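You operate a simulated robot arm through the tools that you are given. There is no shell and no other tool. Be economical: measure what you need, move in short steps, check, and stop when the job is done.

The job below is to be done with a simulated robot arm. You get a single attempt, and the scene is never put back.

## Task
Take the tilt sensor marked "A" from the top of the wooden table and leave it on top of the brown clay weight. Then stack the number block labelled "220" from the top of the wooden table on top of the number block labelled "210". Then take the green cloth and put it in the grey maps box. Then take the clay jar and put it on top of the cream clay weight. Do these in the order given. Set down upright: clay jar.

It is judged by the outcome, as a careful person would: the job done as asked, and still so three seconds after it is handed in. It fails if anything else is knocked over, pushed out of place, dropped, spilled or broken. Flat cloth is picked up by pressing the open fingertips on it (5 to 10 N) and closing them slowly along it; thin cloth reads only 2 to 8 mm in the jaws.

## Robot
A 6-joint arm with a two-finger parallel gripper, fixed in place. Base frame: the origin is at the foot of the arm, x ahead of it, y to its left, z up; the work surface is at about z = 0. Readings come in cm, rad, newtons and seconds.
With the tool pointing down near the work surface it reaches from about 12 to 50 cm from the base axis. Its first joint turns from -1.257 to 1.257 rad. Payload 0.65 kg.
The TCP is the grasp point between the finger pads, 2.5 cm short of the fingertips. In the tool frame z runs along the fingers and y along their closing line. The gripper opens to 7.6 cm. The fingers are 1.8 cm wide and 1 cm thick; the gripper's body (3.6 by 7.8 cm) begins 4.5 cm behind the TCP.
Orientation is that of the tool frame in the base frame, as a unit quaternion [x, y, z, w]. With the fingers straight down and closing along the base's y, the tool's x points along the base's -x, its y along +y and its z along -z.

## Interface
- The arm moves only by the tool arm_command. Its argument "plan" is text: rows parted by semicolons, each of 7 numbers parted by spaces: the turn, a rotation vector about the tool's x, y, z in units of 45 degrees (1.0 is 45 degrees), then the shift along the tool's x, y, z in units of 300 mm (1.0 is 300 mm), then the closure, from 0 (fully open) to 1 (shut). In form: ax ay az x y z fingers; .... A call has 1 to 10 rows; each row is the pose to reach, as a shift and turn from the pose commanded when the call began, along the tool's axes at that moment. A call with a number of a shift or a turn outside -1 to 1 is refused whole. A row lasts 0.2 s, in which the tool goes at most 5 cm and 0.15 rad; a call with a longer step from one row to the next is refused whole, and so is a gripper value outside its range. A pose out of reach is approached as far as the arm can. The call stops where the force on the tool passes 40 N (or 10 N more than at its start, if that is more) or the arm is blocked; 0.2 s more then pass. Each finger travels about 10.8 cm/s and halts on what it meets, pressing with about 35 N; the grip force reading is that of the motor and also rises with nothing between the fingers. The clock runs only during rows and for 0.2 s after the last one: add rows that repeat a pose to give the fingers time. It gives the time, the measured TCP pose, the force on the tool (base axes), the opening and the grip force at its end, in the units of the frame above (readings bear some noise), with the torque about the TCP (base axes, N m) and any sound that the robot's microphone picked up, and new pictures: "views" is both (left out), scene, wrist or none.
- Cameras (640 x 400 px; columns grow to the right, rows downward): "scene" is fixed at [7.17, 31.11, 39.92]; the picture's right is [-0.37, -0.93, 0.00], its down [-0.55, 0.22, -0.81] and it looks along [0.75, -0.30, -0.59] (base axes); focal length 214 px, centre (320, 200). "wrist" rides on the gripper at [5.8, 1.1, -8.1] in the tool frame; the picture's right is [-0.18, 0.98, 0.00], its down [-0.75, -0.14, -0.64] and it looks along [-0.63, -0.12, 0.77] (tool axes); focal length 243 px, centre (320, 200). There is no depth. A picture from a camera that has moved, and an enlarged one, comes with that camera's place and axes in the base frame and with its lens. The place of the scene camera against the robot may be out by one fixed shift of up to 1.2 cm in any direction.
- enlarge(camera, box): a new picture of the part [left, top, right, bottom] of that camera's present view, enlarged. It takes no simulated time.
- finish_job(): hands the job in; it is judged then, once.

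Work in short steps. Places have to be worked out from the pictures, the camera data and where the tool is seen: move nearer, look again, correct. Check each grasp and each placing, and mend what went wrong. You have 120 turns and 200 pictures in all, those below and enlarged ones among them. Open the gripper and draw the arm clear of the work before you hand the job in, unless the task says otherwise; then end with one line.

The tools are called after "Call:" by a JSON object that holds its "fn" and its "kwargs". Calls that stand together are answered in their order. arm_command: Moves the arm, as the interface text tells. Its arguments: {"type":"object","properties":{"plan":{"type":"string"},"views":{"type":"string","enum":["both","scene","wrist","none"]}},"required":["plan"]} The other tools are called the same way: enlarge (camera, box) takes an enlarged picture of a part of a camera's view; finish_job () hands the job in.

At the start:

```text
time: 0.0
eef_pos: [22.78, 10.39, 34.88]
tool_rot: [-0.001, 1.0, 0.001, 0.0]
wrist_force: [0.0, -0.2, -0.6]
ft_torque: [0.01, 0.0, -0.02]
grip_width: 7.61
grip_force: 0.1
```

scene: 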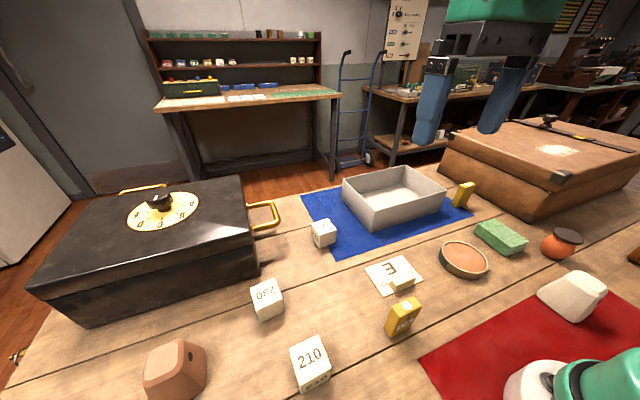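
wrist: 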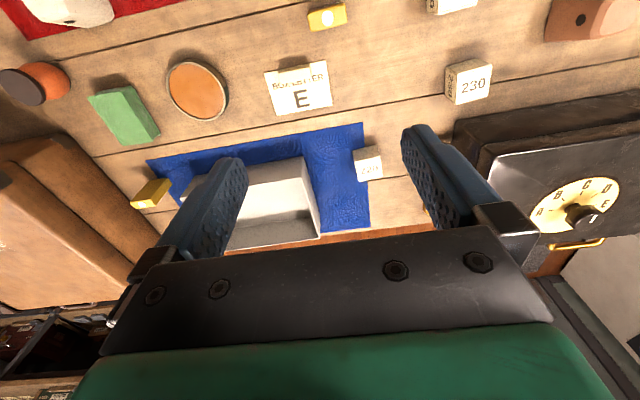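

The first pictures show the whole workspace; I enlarge a few parts to read labels and find the objects.

Call:
{"fn": "enlarge", "kwargs": {"camera": "scene", "box": [240, 200, 440, 400]}}

Call:
{"fn": "enlarge", "kwargs": {"camera": "scene", "box": [420, 160, 640, 400]}}

Call:
{"fn": "enlarge", "kwargs": {"camera": "wrist", "box": [0, 0, 320, 220]}}

Call:
{"fn": "enlarge", "kwargs": {"camera": "wrist", "box": [240, 0, 640, 220]}}

```text
2.00 times, centred on (340, 300) of scene
camera zoom: at [7.17, 31.11, 39.92], right [-0.37, -0.93, 0.0], down [-0.55, 0.22, -0.81], along [0.75, -0.3, -0.59], focal length 429 px, centre (280, 0)
```

zoom: 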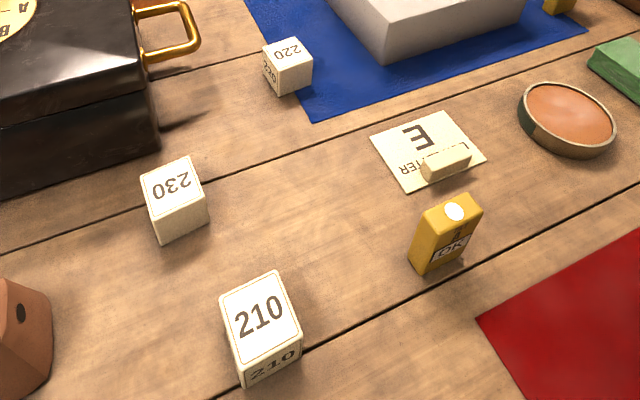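

```text
1.67 times, centred on (530, 280) of scene
camera zoom: at [7.17, 31.11, 39.92], right [-0.37, -0.93, 0.0], down [-0.55, 0.22, -0.81], along [0.75, -0.3, -0.59], focal length 358 px, centre (-30, 67)
```

zoom: 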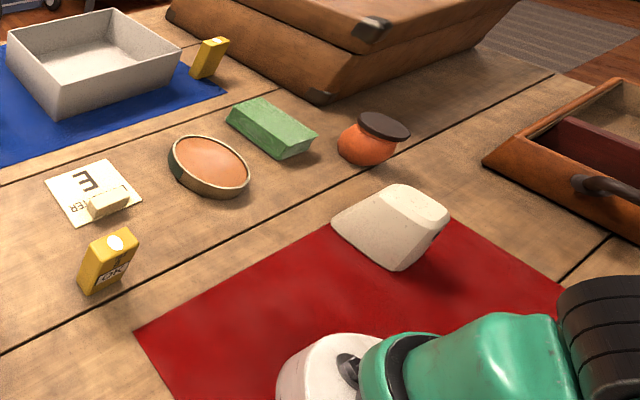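

```text
1.82 times, centred on (160, 110) of wrist
camera zoom: at [16.86, 11.34, 42.9], right [0.18, 0.98, 0.0], down [0.75, -0.14, 0.64], along [0.63, -0.12, -0.77], focal length 441 px, centre (611, 364)
```

zoom: 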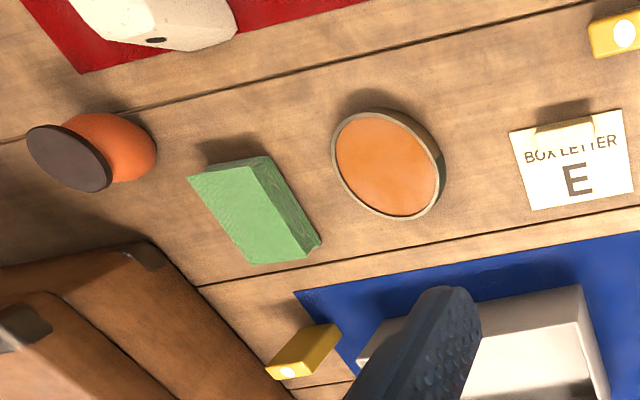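

```text
1.60 times, centred on (440, 110) of wrist
camera zoom: at [16.86, 11.34, 42.9], right [0.18, 0.98, 0.0], down [0.75, -0.14, 0.64], along [0.63, -0.12, -0.77], focal length 388 px, centre (128, 344)
```

zoom: 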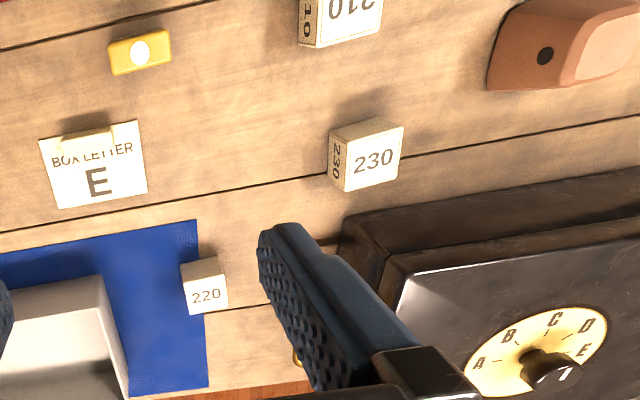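

I need the label on each yellow sensor, so I zoom in closely.

Call:
{"fn": "enlarge", "kwargs": {"camera": "scene", "box": [375, 285, 435, 345]}}

Call:
{"fn": "enlarge", "kwargs": {"camera": "scene", "box": [440, 170, 500, 220]}}

Call:
{"fn": "enlarge", "kwargs": {"camera": "scene", "box": [330, 150, 460, 240]}}

Call:
{"fn": "enlarge", "kwargs": {"camera": "scene", "box": [120, 320, 240, 400]}}

```text
6.67 times, centred on (405, 315) of scene
camera zoom: at [7.17, 31.11, 39.92], right [-0.37, -0.93, 0.0], down [-0.55, 0.22, -0.81], along [0.75, -0.3, -0.59], focal length 1430 px, centre (-247, -567)
```

zoom: 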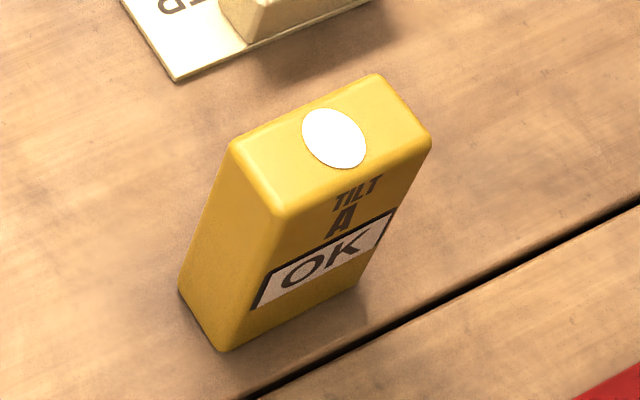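

```text
8.00 times, centred on (470, 195) of scene
camera zoom: at [7.17, 31.11, 39.92], right [-0.37, -0.93, 0.0], down [-0.55, 0.22, -0.81], along [0.75, -0.3, -0.59], focal length 1716 px, centre (-880, 240)
```

zoom: 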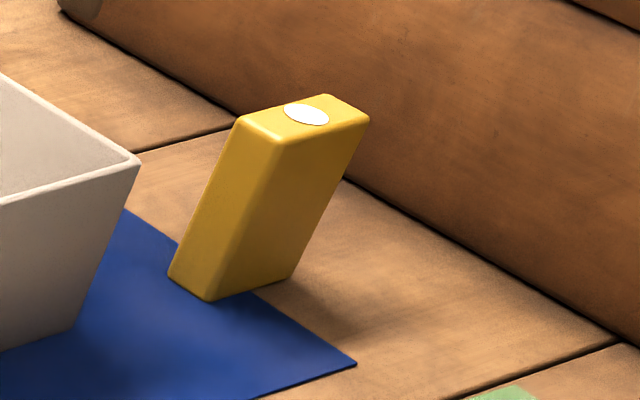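

```text
4.44 times, centred on (395, 195) of scene
camera zoom: at [7.17, 31.11, 39.92], right [-0.37, -0.93, 0.0], down [-0.55, 0.22, -0.81], along [0.75, -0.3, -0.59], focal length 953 px, centre (-13, 222)
```

zoom: 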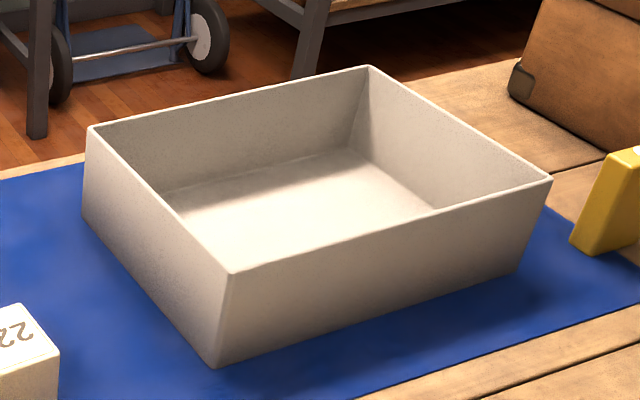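

```text
5.00 times, centred on (180, 360) of scene
camera zoom: at [7.17, 31.11, 39.92], right [-0.37, -0.93, 0.0], down [-0.55, 0.22, -0.81], along [0.75, -0.3, -0.59], focal length 1072 px, centre (1020, -600)
```

zoom: 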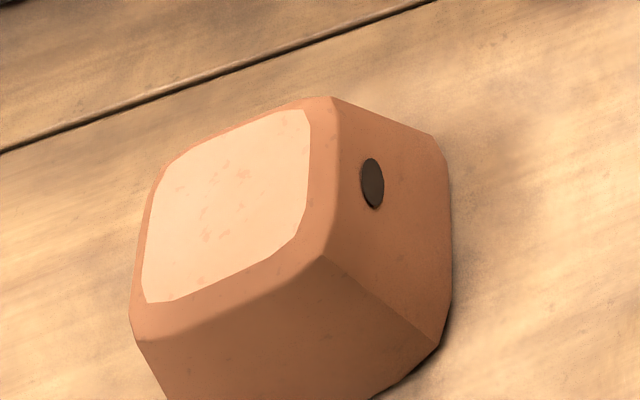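

Sensor A is the near one, standing at about (18.8, 11.6), roughly 7 cm tall. I move above it for a closer look.

Call:
{"fn": "arm_command", "kwargs": {"plan": "0 0 0 0.033 0.01 0.12 0; 0 0 0 0.066 0.02 0.24 0; 0 0 0 0.1 0.03 0.36 0; 0 0 0 0.133 0.04 0.48 0; 0 0 0 0.133 0.04 0.48 0"}}

```text
time: 1.2
eef_pos: [18.63, 11.56, 20.47]
tool_rot: [-0.001, 1.0, 0.001, 0.001]
wrist_force: [0.0, 0.4, -0.1]
ft_torque: [-0.01, 0.0, -0.03]
grip_width: 7.6
grip_force: 0.0
camera wrist: at [12.78, 12.59, 28.46], right [0.18, 0.98, 0.0], down [0.75, -0.14, 0.64], along [0.63, -0.12, -0.77], focal length 243 px, centre (320, 200)
```

scene: 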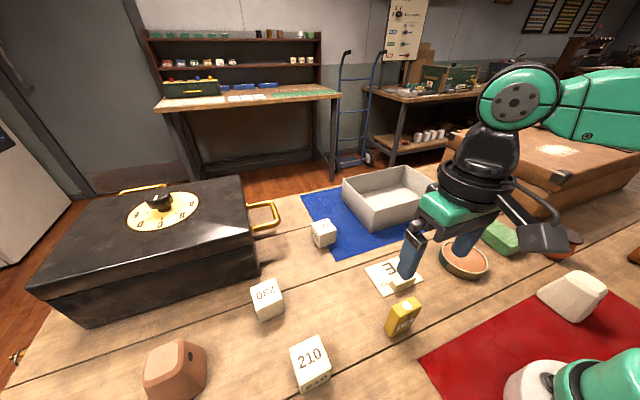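
wrist: 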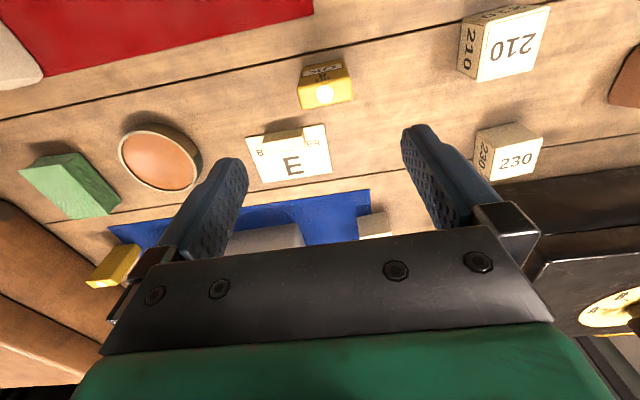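

Sensor seen between the fingers. I zoom to settle its top height and yaw.

Call:
{"fn": "enlarge", "kwargs": {"camera": "wrist", "box": [285, 45, 365, 120]}}

Call:
{"fn": "enlarge", "kwargs": {"camera": "wrist", "box": [450, 0, 560, 70]}}

```text
5.33 times, centred on (325, 82) of wrist
camera zoom: at [12.78, 12.59, 28.46], right [0.18, 0.98, 0.0], down [0.75, -0.14, 0.64], along [0.63, -0.12, -0.77], focal length 1294 px, centre (293, 827)
```

zoom: 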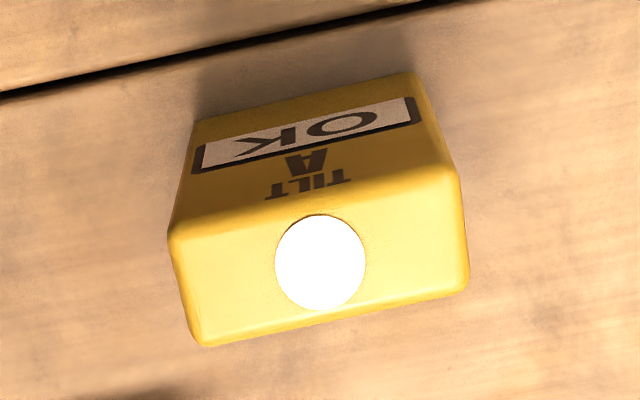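

```text
5.71 times, centred on (505, 35) of wrist
camera zoom: at [12.78, 12.59, 28.46], right [0.18, 0.98, 0.0], down [0.75, -0.14, 0.64], along [0.63, -0.12, -0.77], focal length 1386 px, centre (-737, 1143)
```

zoom: 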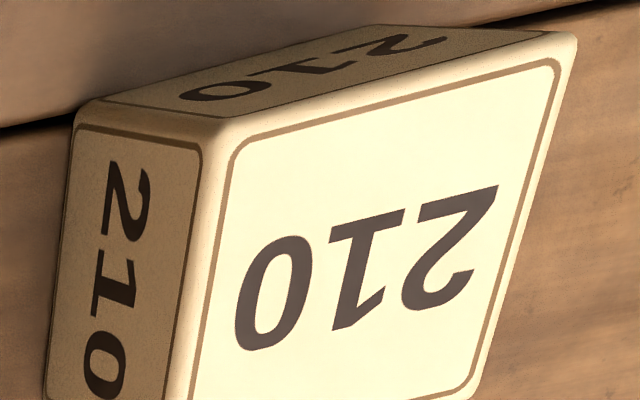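

The sensor stands at about (18.9, 11.8), 7.3 cm tall and square to the base axes. I go down around it with the fingers open.

Call:
{"fn": "arm_command", "kwargs": {"plan": "0 0 0 -0.003 0.007 0.13 0; 0 0 0 -0.003 0.007 0.26 0; 0 0 0 -0.003 0.007 0.38 0; 0 0 0 -0.003 0.007 0.46 0; 0 0 0 -0.003 0.007 0.507 0; 0 0 0 -0.003 0.007 0.507 0"}}

```text
time: 2.6
eef_pos: [18.95, 11.79, 5.18]
tool_rot: [-0.002, 1.0, 0.001, 0.0]
wrist_force: [0.9, 0.5, 0.3]
ft_torque: [0.01, -0.01, 0.02]
grip_width: 7.62
grip_force: 0.0
camera wrist: at [13.07, 12.69, 13.26], right [0.18, 0.98, 0.0], down [0.75, -0.14, 0.64], along [0.63, -0.12, -0.77], focal length 243 px, centre (320, 200)
```

scene: 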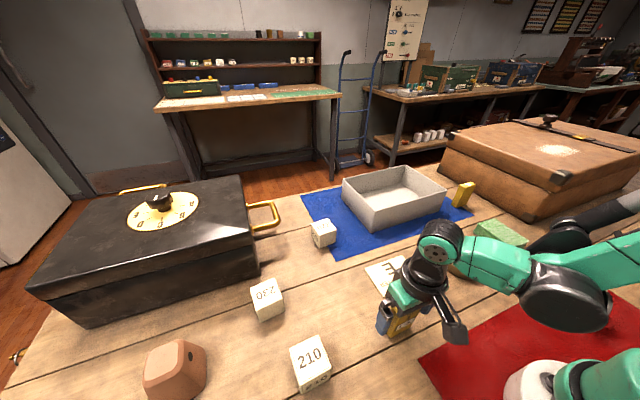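
wrist: 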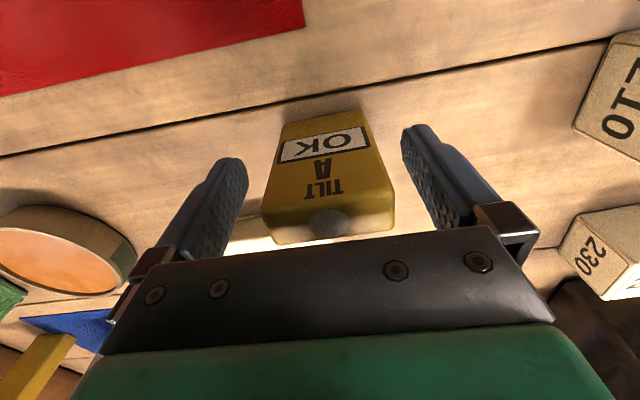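

The fingers flank the sensor, nearly centred. I close in steps.

Call:
{"fn": "arm_command", "kwargs": {"plan": "0 0 0 0 0 0 0.2; 0 0 0 0 0 0 0.32; 0 0 0 0 0 0 0.42; 0 0 0 0 0 0 0.5; 0 0 0 0 0 0 0.55; 0 0 0 0 0 0 0.55", "views": "wrist"}}

```text
time: 4.0
eef_pos: [18.87, 11.73, 5.16]
tool_rot: [-0.001, 1.0, 0.001, 0.001]
wrist_force: [0.1, -0.1, 0.5]
ft_torque: [0.01, 0.02, -0.01]
grip_width: 4.56
grip_force: 34.9
camera wrist: at [13.07, 12.69, 13.27], right [0.18, 0.98, 0.0], down [0.75, -0.14, 0.64], along [0.63, -0.12, -0.77], focal length 243 px, centre (320, 200)
```

wrist: 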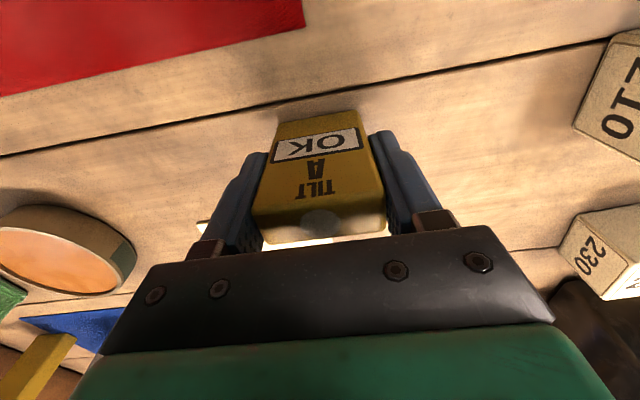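

Gripped (4.56 cm). I lift it and carry it toward the brown weight, high above everything, to look down.

Call:
{"fn": "arm_command", "kwargs": {"plan": "0 0 0 0 0 -0.12 0.6; 0 0 0 0 0 -0.26 0.6; 0 0 0 0 0 -0.4 0.6; 0 0 0 0 0.05 -0.54 0.6; 0 0 0 -0.03 0.2 -0.56 0.6; 0 0 0 -0.06 0.35 -0.56 0.6; 0 0 0 -0.09 0.5 -0.56 0.6; 0 0 0 -0.12 0.65 -0.56 0.6; 0 0 0 -0.15 0.8 -0.56 0.6; 0 0 0 -0.15 0.8 -0.56 0.6"}}

```text
time: 6.2
eef_pos: [23.31, 35.93, 22.08]
tool_rot: [-0.001, 1.0, 0.001, 0.001]
wrist_force: [0.0, 0.0, -1.4]
ft_torque: [0.02, -0.02, -0.02]
grip_width: 4.55
grip_force: 34.8
camera wrist: at [17.48, 36.82, 30.22], right [0.18, 0.98, 0.0], down [0.75, -0.14, 0.64], along [0.63, -0.12, -0.77], focal length 243 px, centre (320, 200)
```

scene: 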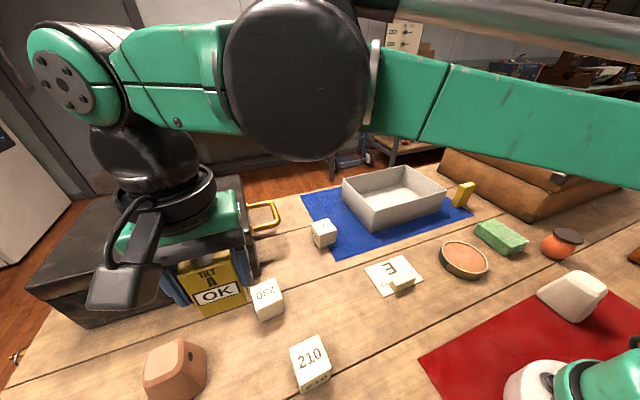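
wrist: 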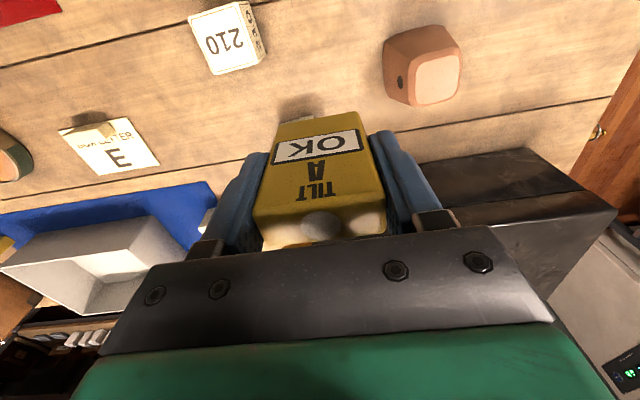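

The brown weight's top centre is near (25.2, 46.3, ~6), close to the limit of reach. I zoom to get its height and yaw.

Call:
{"fn": "enlarge", "kwargs": {"camera": "wrist", "box": [370, 10, 480, 120]}}

Call:
{"fn": "enlarge", "kwargs": {"camera": "wrist", "box": [180, 0, 280, 80]}}

```text
3.64 times, centred on (425, 65) of wrist
camera zoom: at [17.48, 36.82, 30.22], right [0.18, 0.98, 0.0], down [0.75, -0.14, 0.64], along [0.63, -0.12, -0.77], focal length 882 px, centre (-62, 691)
```

zoom: 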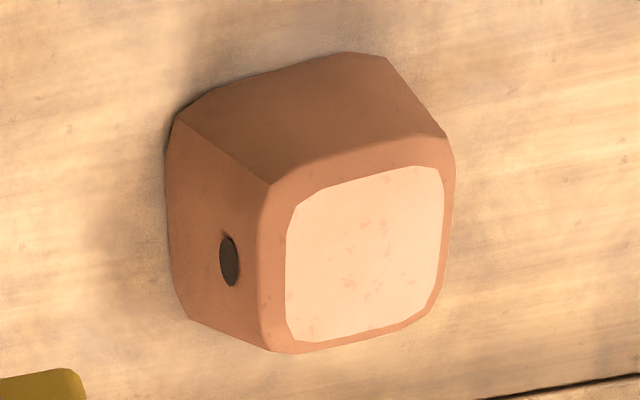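

```text
5.00 times, centred on (230, 40) of wrist
camera zoom: at [17.48, 36.82, 30.22], right [0.18, 0.98, 0.0], down [0.75, -0.14, 0.64], along [0.63, -0.12, -0.77], focal length 1213 px, centre (770, 1000)
```

zoom: 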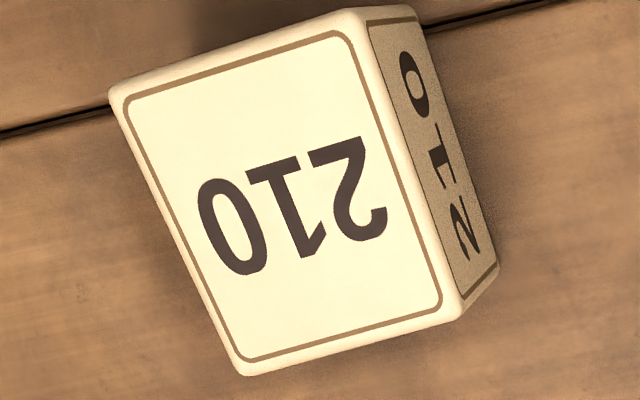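

Weight's flat top is about 3.5–4 cm square, centred at (25.2, 46.2), nearly axis-aligned. I go above it and see whether the arm reaches.

Call:
{"fn": "arm_command", "kwargs": {"plan": "0 0 0 -0.02 0.12 0 0.6; 0 0 0 -0.04 0.24 0.05 0.6; 0 0 0 -0.0617 0.347 0.12 0.6; 0 0 0 -0.0617 0.347 0.2 0.6; 0 0 0 -0.0617 0.347 0.2 0.6; 0 0 0 -0.0617 0.347 0.2 0.6"}}

```text
time: 7.6
eef_pos: [23.09, 42.32, 15.19]
tool_rot: [-0.001, 1.0, 0.001, 0.001]
wrist_force: [0.3, -0.3, -0.4]
ft_torque: [0.01, -0.03, 0.01]
grip_width: 4.57
grip_force: 35.5
out of reach, approached as far as the arm can: row 1, 2, 3, 4, 5, 6
camera wrist: at [17.29, 43.38, 23.24], right [0.18, 0.98, 0.0], down [0.75, -0.14, 0.64], along [0.63, -0.12, -0.77], focal length 243 px, centre (320, 200)
```

scene: 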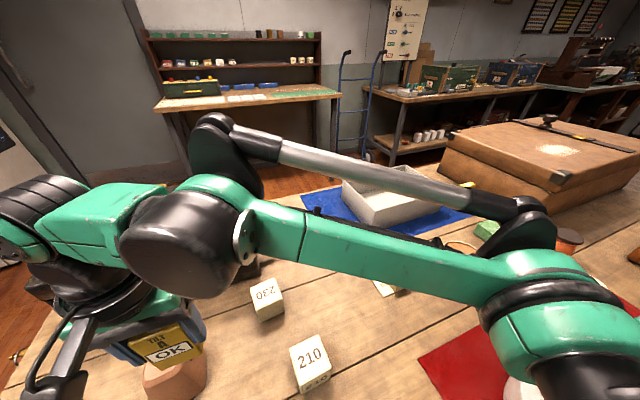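
wrist: 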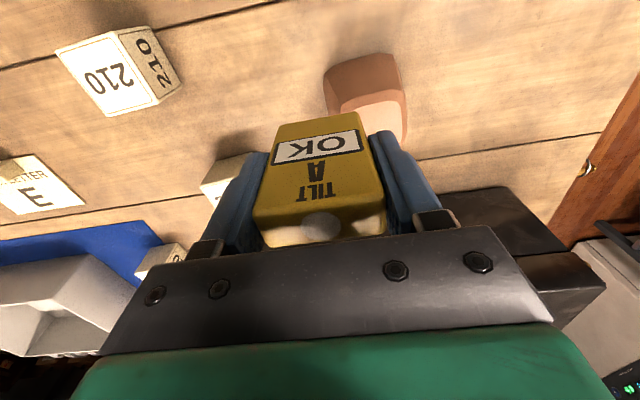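

With the tool straight down the arm stops at a radius of about 48 cm, and the weight is at 52.7 cm. I'll set the sensor down upright on clear table and regrasp it with the fingers tilted outward, which gains reach. First I back off and start turning the yaw to the radial direction.

Call:
{"fn": "arm_command", "kwargs": {"plan": "0 0 -0.16 0.03 -0.06 0 0.6; 0 0 -0.32 0.06 -0.12 0 0.6; 0 0 -0.48 0.09 -0.18 0 0.6; 0 0 -0.64 0.12 -0.24 0 0.6; 0 0 -0.8 0.15 -0.3 0 0.6; 0 0 -0.95 0.173 -0.34 0 0.6; 0 0 -0.95 0.173 -0.34 0 0.6"}}

```text
time: 9.2
eef_pos: [17.82, 32.47, 15.05]
tool_rot: [-0.366, 0.931, 0.001, 0.0]
wrist_force: [1.4, 0.4, -0.7]
ft_torque: [0.03, 0.01, 0.01]
grip_width: 4.53
grip_force: 35.1
camera wrist: at [12.87, 29.23, 23.15], right [-0.54, 0.84, 0.0], down [0.65, 0.41, 0.64], along [0.54, 0.35, -0.76], focal length 243 px, centre (320, 200)
```

scene: 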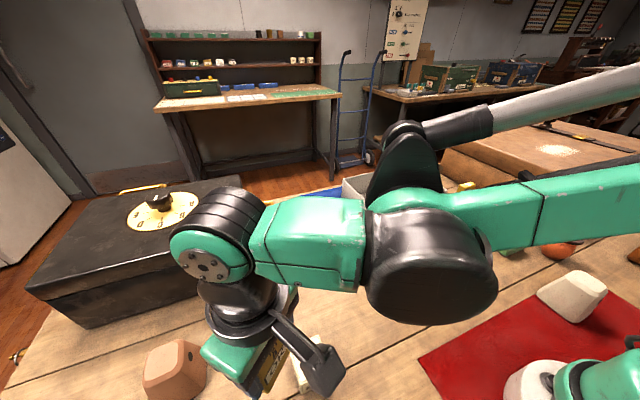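
wrist: 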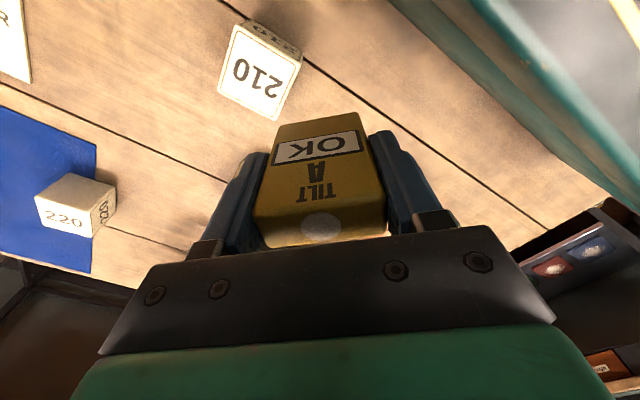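

Commanded pose follows the reachable one. I finish the yaw, move to clear table at (20.5, 37) and lower the sensor to just touching.

Call:
{"fn": "arm_command", "kwargs": {"plan": "0 0 -0.13 -0.06 0.016 0 0.6; 0 0 -0.27 -0.12 0.032 0 0.6; 0 0 -0.4 -0.168 0.049 0.04 0.6; 0 0 -0.4 -0.168 0.049 0.16 0.6; 0 0 -0.4 -0.168 0.049 0.25 0.6; 0 0 -0.4 -0.168 0.049 0.3 0.6; 0 0 -0.4 -0.168 0.049 0.325 0.6; 0 0 -0.4 -0.168 0.049 0.327 0.6"}}

```text
time: 11.0
eef_pos: [20.7, 37.15, 5.24]
tool_rot: [-0.507, 0.862, 0.0, 0.002]
wrist_force: [0.1, 0.0, -0.7]
ft_torque: [-0.03, 0.0, -0.04]
grip_width: 4.57
grip_force: 35.1
camera wrist: at [16.92, 32.38, 13.31], right [-0.77, 0.64, 0.0], down [0.49, 0.59, 0.65], along [0.41, 0.5, -0.76], focal length 243 px, centre (320, 200)
```

scene: 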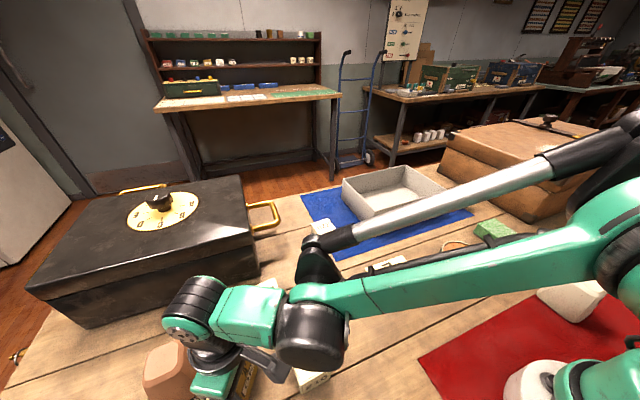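
wrist: 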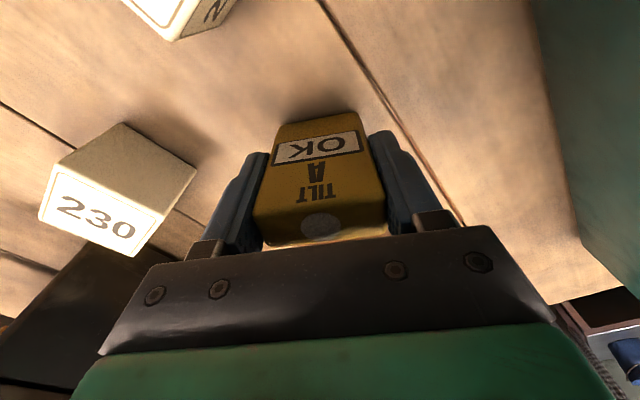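

The sensor is within about a millimetre of the table. I lower a touch and open slowly.

Call:
{"fn": "arm_command", "kwargs": {"plan": "0 0 0 0 0 0.003 0.6; 0 0 0 0 0 0.003 0.4; 0 0 0 0 0 0.003 0.3; 0 0 0 0 0 0.003 0.15; 0 0 0 0 0 0.003 0; 0 0 0 0 0 0.003 0; 0 0 0 0 0 0.003 0", "views": "wrist"}}

```text
time: 12.6
eef_pos: [20.63, 37.04, 5.17]
tool_rot: [-0.507, 0.862, 0.001, 0.002]
wrist_force: [-0.1, 0.0, 0.0]
ft_torque: [0.01, -0.01, -0.01]
grip_width: 7.6
grip_force: 0.0
camera wrist: at [16.89, 32.38, 13.23], right [-0.77, 0.64, 0.0], down [0.49, 0.59, 0.65], along [0.41, 0.5, -0.76], focal length 243 px, centre (320, 200)
```

wrist: 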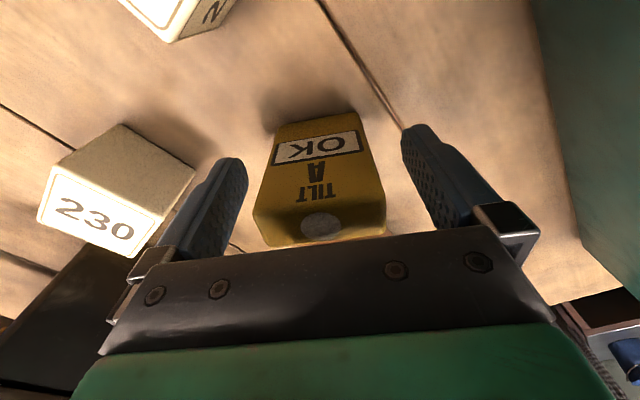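

The sensor stands freely. I tilt the tool 30° outward about its own closing axis, with the grasp point fixed, keeping the fingers open.

Call:
{"fn": "arm_command", "kwargs": {"plan": "0 -0.17 0 0 0 0 0; 0 -0.34 0 0 0 0 0; 0 -0.51 0 0 0 0 0; 0 -0.667 0 0 0 0 0; 0 -0.667 0 0 0 0 0"}}

```text
time: 13.8
eef_pos: [20.75, 36.97, 5.3]
tool_rot: [-0.489, 0.832, 0.133, 0.225]
wrist_force: [0.5, -0.2, -0.4]
ft_torque: [-0.03, 0.04, 0.01]
grip_width: 7.6
grip_force: 0.0
camera wrist: at [15.33, 29.49, 9.29], right [-0.78, 0.62, 0.09], down [0.28, 0.22, 0.93], along [0.56, 0.76, -0.34], focal length 243 px, centre (320, 200)
```

scene: 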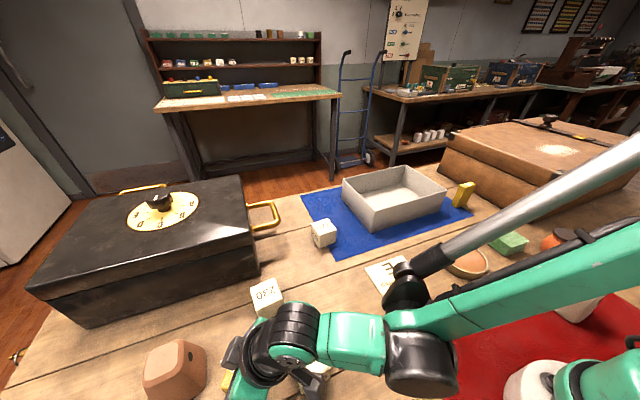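
wrist: 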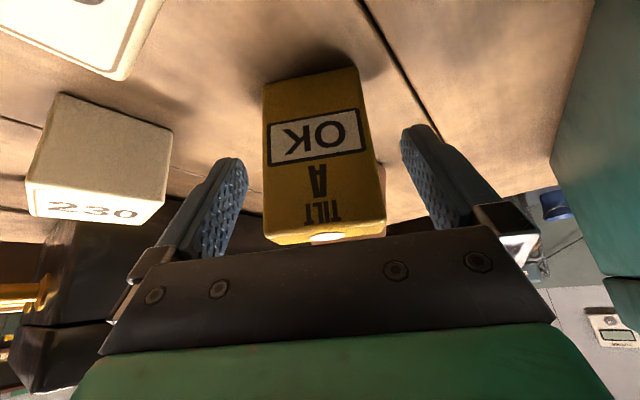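

Tilt is good with the sensor still centred. I close the grip.

Call:
{"fn": "arm_command", "kwargs": {"plan": "0 -0 0 0 0 0 0.2; 0 0 0 0 0 0 0.32; 0 0 0 0 0 0 0.42; 0 0 0 0 0 0 0.5; 0 0 0 0 0 0 0.6; 0 0 0 0 0 0 0.6", "views": "wrist"}}

```text
time: 15.2
eef_pos: [20.64, 36.89, 5.33]
tool_rot: [-0.489, 0.832, 0.132, 0.224]
wrist_force: [-1.3, 0.4, 1.4]
ft_torque: [0.0, -0.01, -0.01]
grip_width: 4.55
grip_force: 35.2
camera wrist: at [15.33, 29.5, 9.3], right [-0.78, 0.62, 0.09], down [0.28, 0.22, 0.93], along [0.56, 0.76, -0.34], focal length 243 px, centre (320, 200)
```

wrist: 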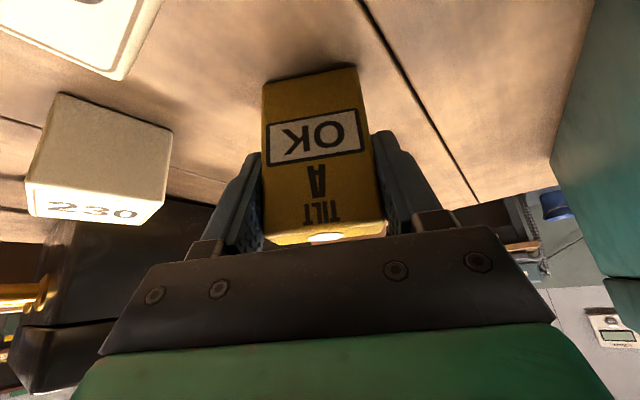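

Gripped at 30° tilt. I lift 9 cm straight up, then move radially over the weight.

Call:
{"fn": "arm_command", "kwargs": {"plan": "0 0 0 -0.04 0 -0.068 0.65; 0 0 0 -0.1 0 -0.172 0.65; 0 0 0 -0.151 0 -0.2586 0.65; 0 0 0 -0.225 0.005 -0.216 0.65; 0 0 0 -0.3 0.009 -0.173 0.65; 0 0 0 -0.37 0.014 -0.13 0.65; 0 0 0 -0.445 0.018 -0.087 0.65; 0 0 0 -0.445 0.018 -0.087 0.65"}}

```text
time: 17.0
eef_pos: [25.17, 46.55, 14.48]
tool_rot: [-0.489, 0.832, 0.132, 0.225]
wrist_force: [-0.3, -0.9, -0.9]
ft_torque: [0.0, -0.03, 0.01]
grip_width: 4.54
grip_force: 34.8
camera wrist: at [19.85, 38.92, 18.49], right [-0.78, 0.62, 0.09], down [0.28, 0.22, 0.93], along [0.56, 0.76, -0.34], focal length 243 px, centre (320, 200)
```

scene: 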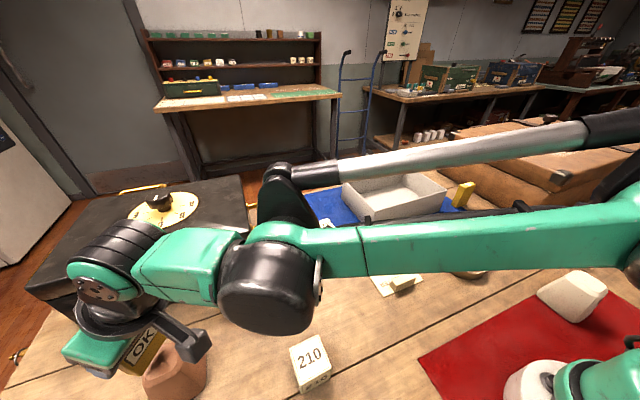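
wrist: 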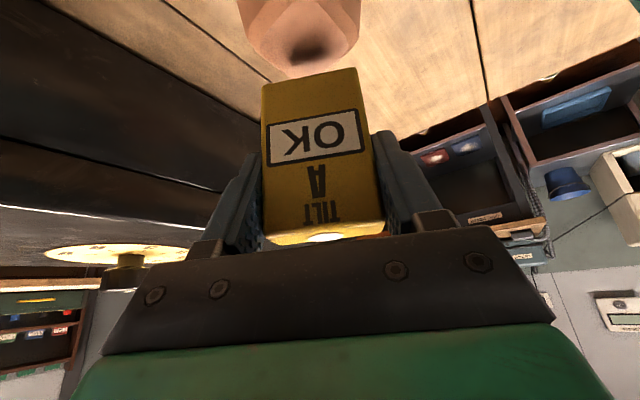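

Reached (25.2, 46.5). I zoom to compare sensor bottom with the weight's top.

Call:
{"fn": "enlarge", "kwargs": {"camera": "wrist", "box": [220, 0, 400, 110]}}

Call:
{"fn": "enlarge", "kwargs": {"camera": "scene", "box": [60, 300, 220, 400]}}

```text
3.56 times, centred on (310, 55) of wrist
camera zoom: at [19.85, 38.92, 18.49], right [-0.78, 0.62, 0.09], down [0.28, 0.22, 0.93], along [0.56, 0.76, -0.34], focal length 863 px, centre (356, 716)
```

zoom: 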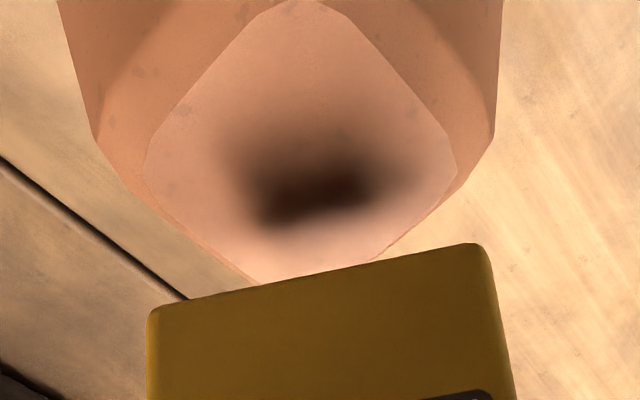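

```text
4.00 times, centred on (140, 350) of scene
camera zoom: at [7.17, 31.11, 39.92], right [-0.37, -0.93, 0.0], down [-0.55, 0.22, -0.81], along [0.75, -0.3, -0.59], focal length 858 px, centre (1040, -400)
```

zoom: 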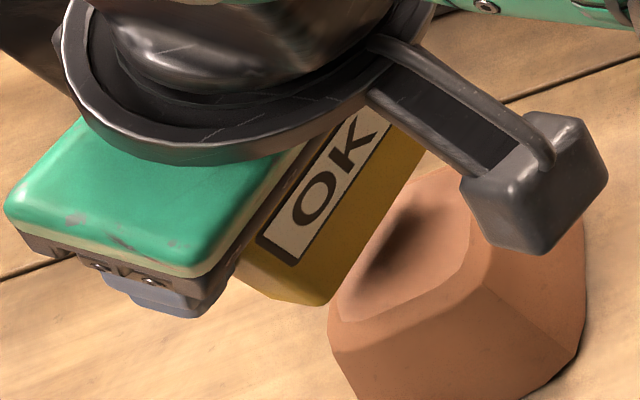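

The sensor's shadow lies on the weight's top, slightly too far out from centre (~0.6 cm). I shift inward and lower to just above contact.

Call:
{"fn": "arm_command", "kwargs": {"plan": "0 0 0 0.0175 -0.005 -0.01 0.65; 0 0 0 0.0327 -0.005 0.016 0.65; 0 0 0 0.0477 -0.005 0.0417 0.65; 0 0 0 0.0477 -0.005 0.0417 0.65", "views": "wrist"}}

Call:
{"fn": "enlarge", "kwargs": {"camera": "wrist", "box": [220, 0, 400, 110]}}

Call:
{"fn": "enlarge", "kwargs": {"camera": "scene", "box": [60, 300, 220, 400]}}

```text
time: 18.0
eef_pos: [25.03, 45.7, 12.47]
tool_rot: [-0.489, 0.832, 0.132, 0.224]
wrist_force: [-0.1, 0.0, -0.3]
ft_torque: [0.0, 0.0, -0.01]
grip_width: 4.55
grip_force: 35.2
camera wrist: at [19.74, 38.15, 16.6], right [-0.78, 0.62, 0.09], down [0.28, 0.22, 0.93], along [0.56, 0.76, -0.34], focal length 243 px, centre (320, 200)
```

wrist: 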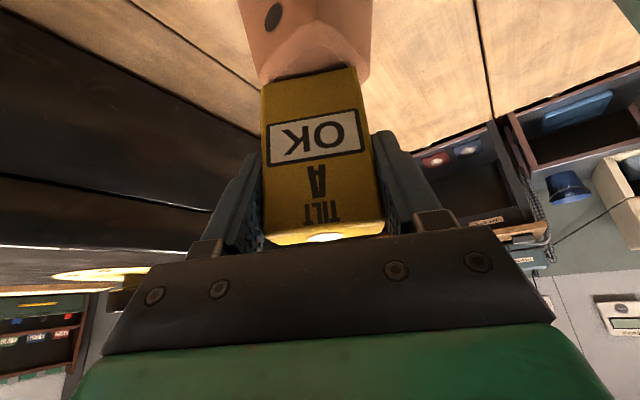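

```text
3.56 times, centred on (310, 55) of wrist
camera zoom: at [19.74, 38.15, 16.6], right [-0.78, 0.62, 0.09], down [0.28, 0.22, 0.93], along [0.56, 0.76, -0.34], focal length 863 px, centre (356, 716)
```

zoom: 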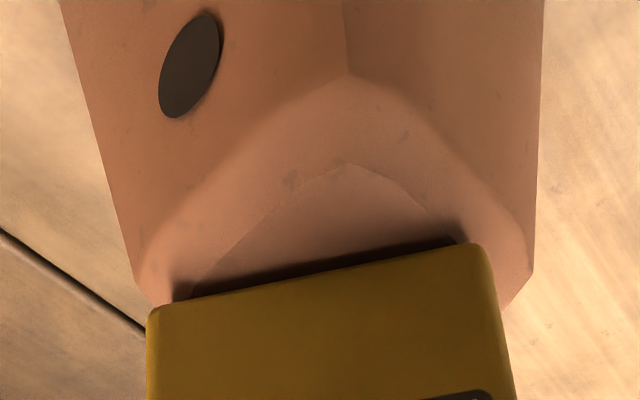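

```text
4.00 times, centred on (140, 350) of scene
camera zoom: at [7.17, 31.11, 39.92], right [-0.37, -0.93, 0.0], down [-0.55, 0.22, -0.81], along [0.75, -0.3, -0.59], focal length 858 px, centre (1040, -400)
```

zoom: 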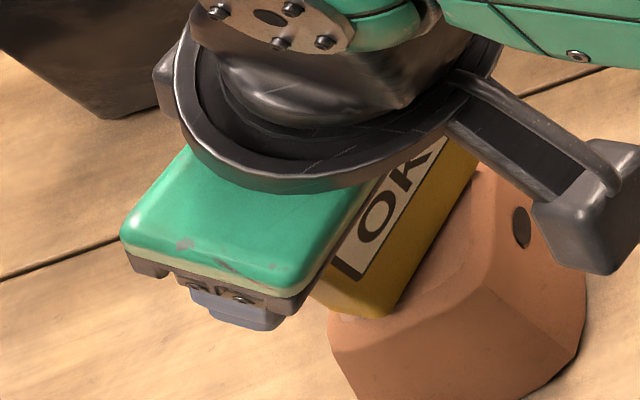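

The gap is now tiny and the sensor is centred on the top, by my computation. I lower in 1–2 mm steps until contact.

Call:
{"fn": "arm_command", "kwargs": {"plan": "0 0 0 0.0025 0 0.0043 0.65; 0 0 0 0.0034 0 0.0057 0.65; 0 0 0 0.0034 0 0.0057 0.65", "views": "none"}}

Call:
{"fn": "enlarge", "kwargs": {"camera": "wrist", "box": [240, 50, 400, 110]}}

```text
time: 18.8
eef_pos: [25.08, 45.81, 12.27]
tool_rot: [-0.488, 0.832, 0.132, 0.226]
wrist_force: [0.8, -0.2, 31.4]
ft_torque: [0.13, -0.12, 0.01]
grip_width: 4.56
grip_force: 35.0
```

```text
4.00 times, centred on (320, 80) of wrist
camera zoom: at [19.72, 38.21, 16.29], right [-0.78, 0.62, 0.09], down [0.28, 0.21, 0.94], along [0.56, 0.76, -0.34], focal length 970 px, centre (320, 680)
```

zoom: 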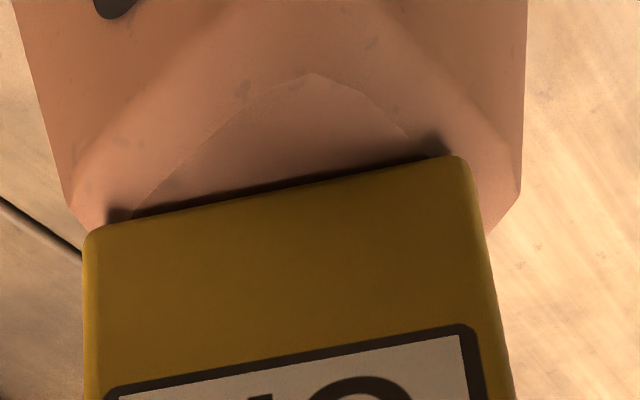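

Firm contact at 31 N, a bit pressed. I ease up half a millimetre, then open slowly.

Call:
{"fn": "arm_command", "kwargs": {"plan": "0 0 0 -0.001 0 -0.0017 0.65; 0 0 0 -0.0013 0 -0.0023 0.65; 0 0 0 -0.0013 0 -0.0023 0.4; 0 0 0 -0.0013 0 -0.0023 0.3; 0 0 0 -0.0013 0 -0.0023 0.15; 0 0 0 -0.0013 0 -0.0023 0; 0 0 0 -0.0013 0 -0.0023 0; 0 0 0 -0.0013 0 -0.0023 0"}}

```text
time: 20.6
eef_pos: [25.17, 45.77, 12.33]
tool_rot: [-0.489, 0.833, 0.131, 0.225]
wrist_force: [0.3, -0.2, 0.1]
ft_torque: [-0.01, -0.02, 0.04]
grip_width: 7.59
grip_force: 0.1
camera wrist: at [19.71, 38.21, 16.36], right [-0.78, 0.62, 0.09], down [0.28, 0.22, 0.93], along [0.56, 0.76, -0.34], focal length 243 px, centre (320, 200)
```

scene: 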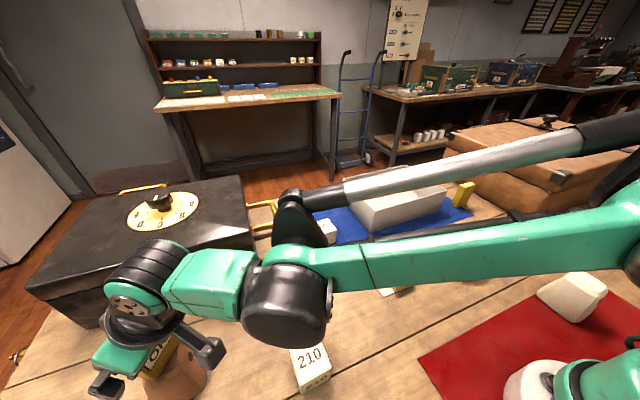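
wrist: 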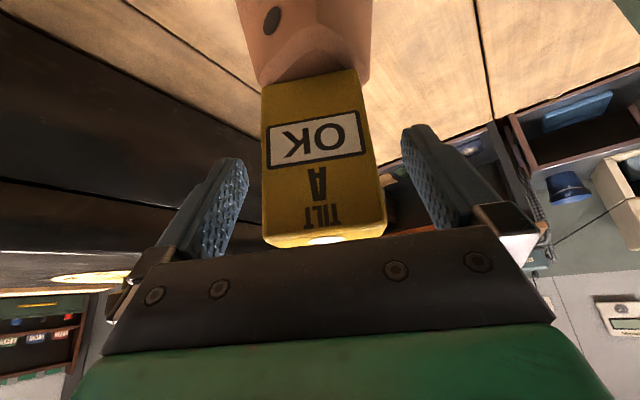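

The sensor stands upright on the weight. I back away along the tool axis and level the tool.

Call:
{"fn": "arm_command", "kwargs": {"plan": "0 0 0 0 0 -0.08 0; 0 0 0 0 0 -0.2 0; 0 0 0 0 0 -0.34 0; 0 0 0 0 0 -0.48 0; 0 0.17 0 0 0 -0.55 0; 0 0.34 0 0 0 -0.55 0; 0 0.51 0 0 0 -0.55 0; 0 0.667 0 0 0 -0.55 0; 0 0.667 0 0 0 -0.55 0"}}

```text
time: 22.6
eef_pos: [20.64, 37.9, 26.11]
tool_rot: [-0.507, 0.862, 0.0, 0.001]
wrist_force: [-0.1, 0.1, -0.8]
ft_torque: [-0.01, -0.04, 0.0]
grip_width: 7.57
grip_force: 0.1
out of reach, approached as far as the arm can: row 8, 9
camera wrist: at [16.9, 33.22, 34.16], right [-0.77, 0.64, 0.0], down [0.49, 0.59, 0.64], along [0.41, 0.5, -0.77], focal length 243 px, centre (320, 200)
```

scene: 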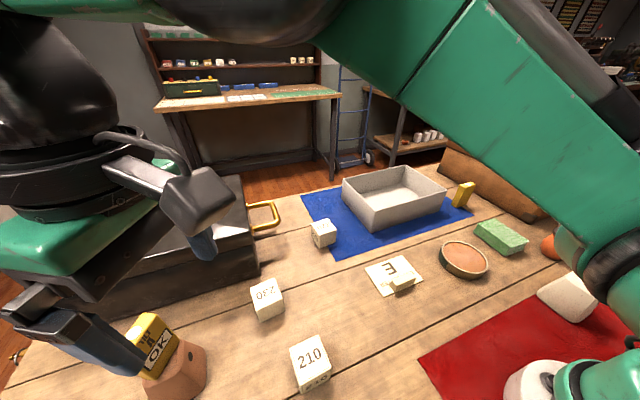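
wrist: 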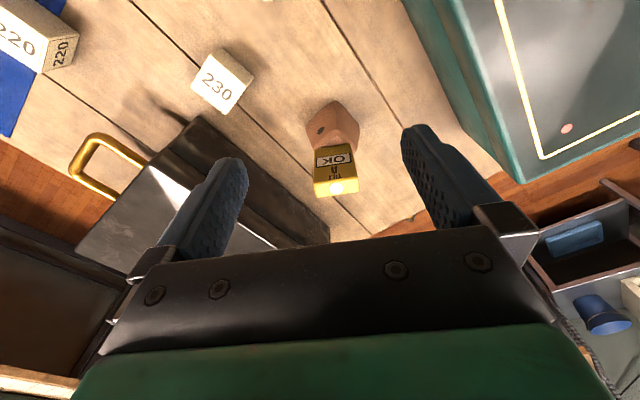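

Sensor done. Next, I go above block 220 at roughly (42, 16), turning the yaw back toward straight.

Call:
{"fn": "arm_command", "kwargs": {"plan": "0 0 0.15 0.05 -0.124 0.01 0; 0 0 0.3 0.1 -0.247 0.02 0; 0 0 0.45 0.153 -0.37 0.03 0; 0 0 0.6 0.204 -0.493 0.04 0; 0 0 0.75 0.254 -0.616 0.05 0; 0 0 0.9 0.305 -0.739 0.06 0; 0 0 1 0.356 -0.862 0.067 0; 0 0 1 0.356 -0.862 0.067 0"}}

```text
time: 24.4
eef_pos: [38.3, 15.6, 24.05]
tool_rot: [-0.137, 0.991, 0.001, 0.001]
wrist_force: [0.3, -0.3, -0.3]
ft_torque: [-0.01, 0.01, -0.02]
grip_width: 7.61
grip_force: 0.1
camera wrist: at [32.36, 14.99, 32.14], right [-0.09, 1.0, 0.0], down [0.76, 0.07, 0.64], along [0.64, 0.06, -0.77], focal length 243 px, centre (320, 200)
```

scene: 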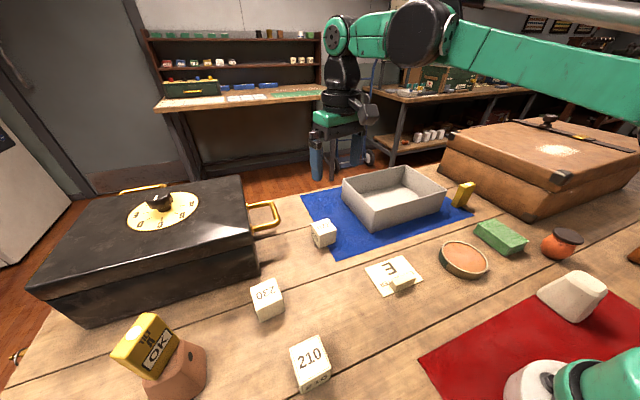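
wrist: 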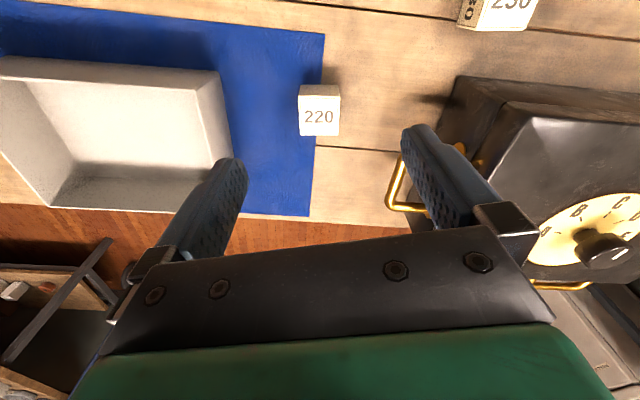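

Call:
{"fn": "enlarge", "kwargs": {"camera": "wrist", "box": [280, 70, 360, 150]}}

Call:
{"fn": "enlarge", "kwargs": {"camera": "scene", "box": [300, 210, 350, 260]}}

Call:
{"fn": "enlarge", "kwargs": {"camera": "scene", "box": [280, 325, 350, 400]}}

Call:
{"fn": "enlarge", "kwargs": {"camera": "scene", "box": [100, 300, 230, 400]}}

```text
5.00 times, centred on (320, 110) of wrist
camera zoom: at [32.36, 14.99, 32.14], right [-0.09, 1.0, 0.0], down [0.76, 0.07, 0.64], along [0.64, 0.06, -0.77], focal length 1213 px, centre (320, 650)
```

zoom: 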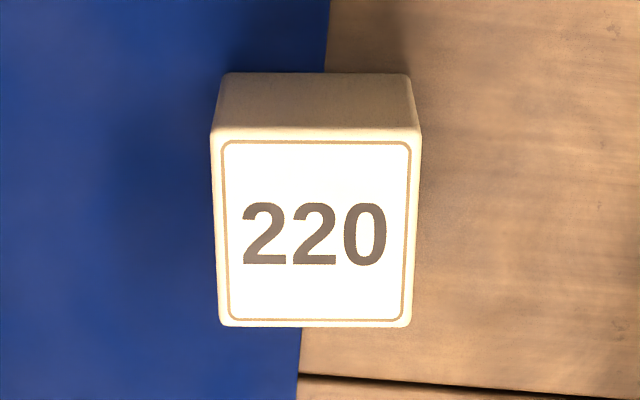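

```text
8.00 times, centred on (325, 235) of scene
camera zoom: at [7.17, 31.11, 39.92], right [-0.37, -0.93, 0.0], down [-0.55, 0.22, -0.81], along [0.75, -0.3, -0.59], focal length 1716 px, centre (280, -80)
```

zoom: 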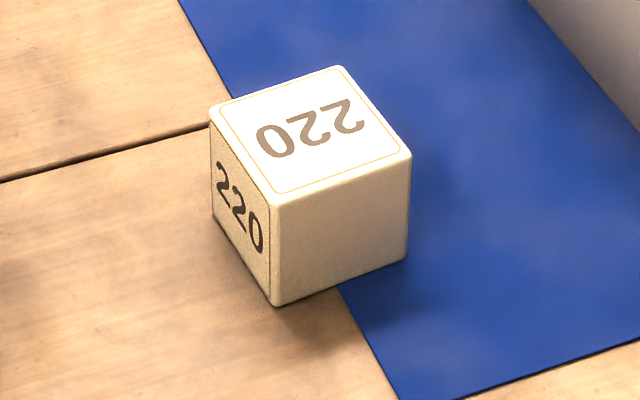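

```text
5.33 times, centred on (315, 362) of scene
camera zoom: at [7.17, 31.11, 39.92], right [-0.37, -0.93, 0.0], down [-0.55, 0.22, -0.81], along [0.75, -0.3, -0.59], focal length 1144 px, centre (347, -667)
```

zoom: 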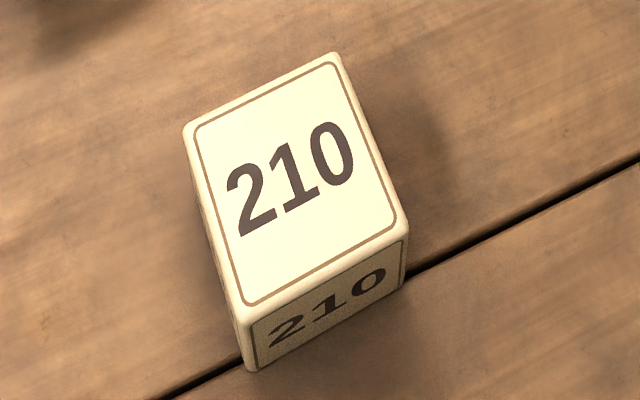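

```text
4.00 times, centred on (165, 350) of scene
camera zoom: at [7.17, 31.11, 39.92], right [-0.37, -0.93, 0.0], down [-0.55, 0.22, -0.81], along [0.75, -0.3, -0.59], focal length 858 px, centre (940, -400)
```

zoom: 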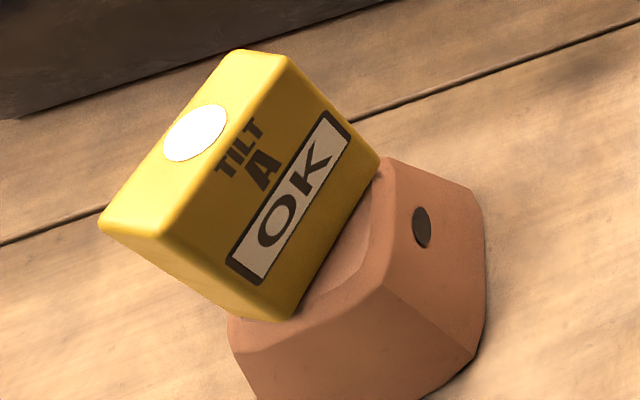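

Block 220 is ~4.5 cm, centred about (42.9, 15.8), yaw ~5°; 210 is at about (18.8, 27.9), yaw ~2°. I go over 220 with a small yaw correction.

Call:
{"fn": "arm_command", "kwargs": {"plan": "0 0 0.08 -0.05 -0.012 0.1 0; 0 0 0.16 -0.1 -0.024 0.22 0; 0 0 0.239 -0.149 -0.035 0.34 0; 0 0 0.239 -0.149 -0.035 0.45 0; 0 0 0.239 -0.149 -0.035 0.45 0", "views": "wrist"}}

```text
time: 25.6
eef_pos: [42.89, 16.09, 10.58]
tool_rot: [-0.045, 0.999, 0.0, 0.001]
wrist_force: [0.5, 0.4, -0.9]
ft_torque: [-0.02, -0.01, -0.03]
grip_width: 7.59
grip_force: 0.0
camera wrist: at [37.04, 16.58, 18.58], right [0.1, 1.0, 0.0], down [0.76, -0.07, 0.64], along [0.64, -0.06, -0.77], focal length 243 px, centre (320, 200)
```

wrist: 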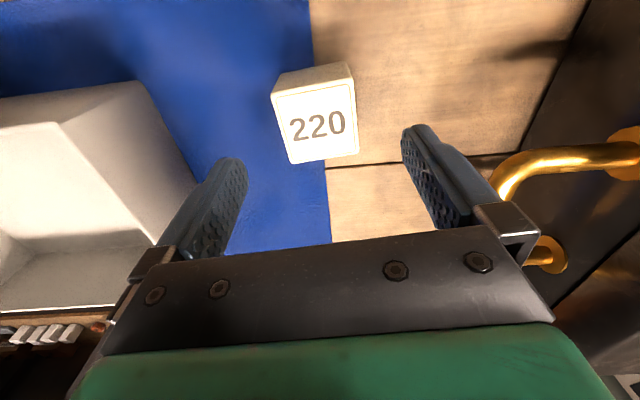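

Aligned within ~2 mm. I lower around the block and close gently.

Call:
{"fn": "arm_command", "kwargs": {"plan": "0 0 0 0.003 -0.005 0.1 0; 0 0 0 0.003 -0.005 0.19 0; 0 0 0 0.003 -0.005 0.235 0; 0 0 0 0.003 -0.005 0.246 0; 0 0 0 0.003 -0.005 0.246 0.2; 0 0 0 0.003 -0.005 0.246 0.3; 0 0 0 0.003 -0.005 0.246 0.4; 0 0 0 0.003 -0.005 0.246 0.5; 0 0 0 0.003 -0.005 0.246 0.6; 0 0 0 0.003 -0.005 0.246 0.6", "views": "wrist"}}

```text
time: 27.8
eef_pos: [42.83, 15.98, 3.37]
tool_rot: [-0.044, 0.999, 0.001, 0.001]
wrist_force: [0.1, -0.4, -0.2]
ft_torque: [-0.03, -0.01, -0.01]
grip_width: 4.62
grip_force: 34.6
camera wrist: at [36.89, 16.41, 11.32], right [0.1, 1.0, 0.0], down [0.76, -0.07, 0.64], along [0.64, -0.06, -0.77], focal length 243 px, centre (320, 200)
```

wrist: 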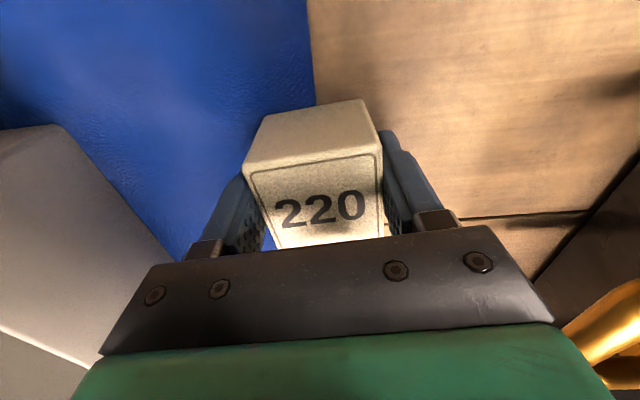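

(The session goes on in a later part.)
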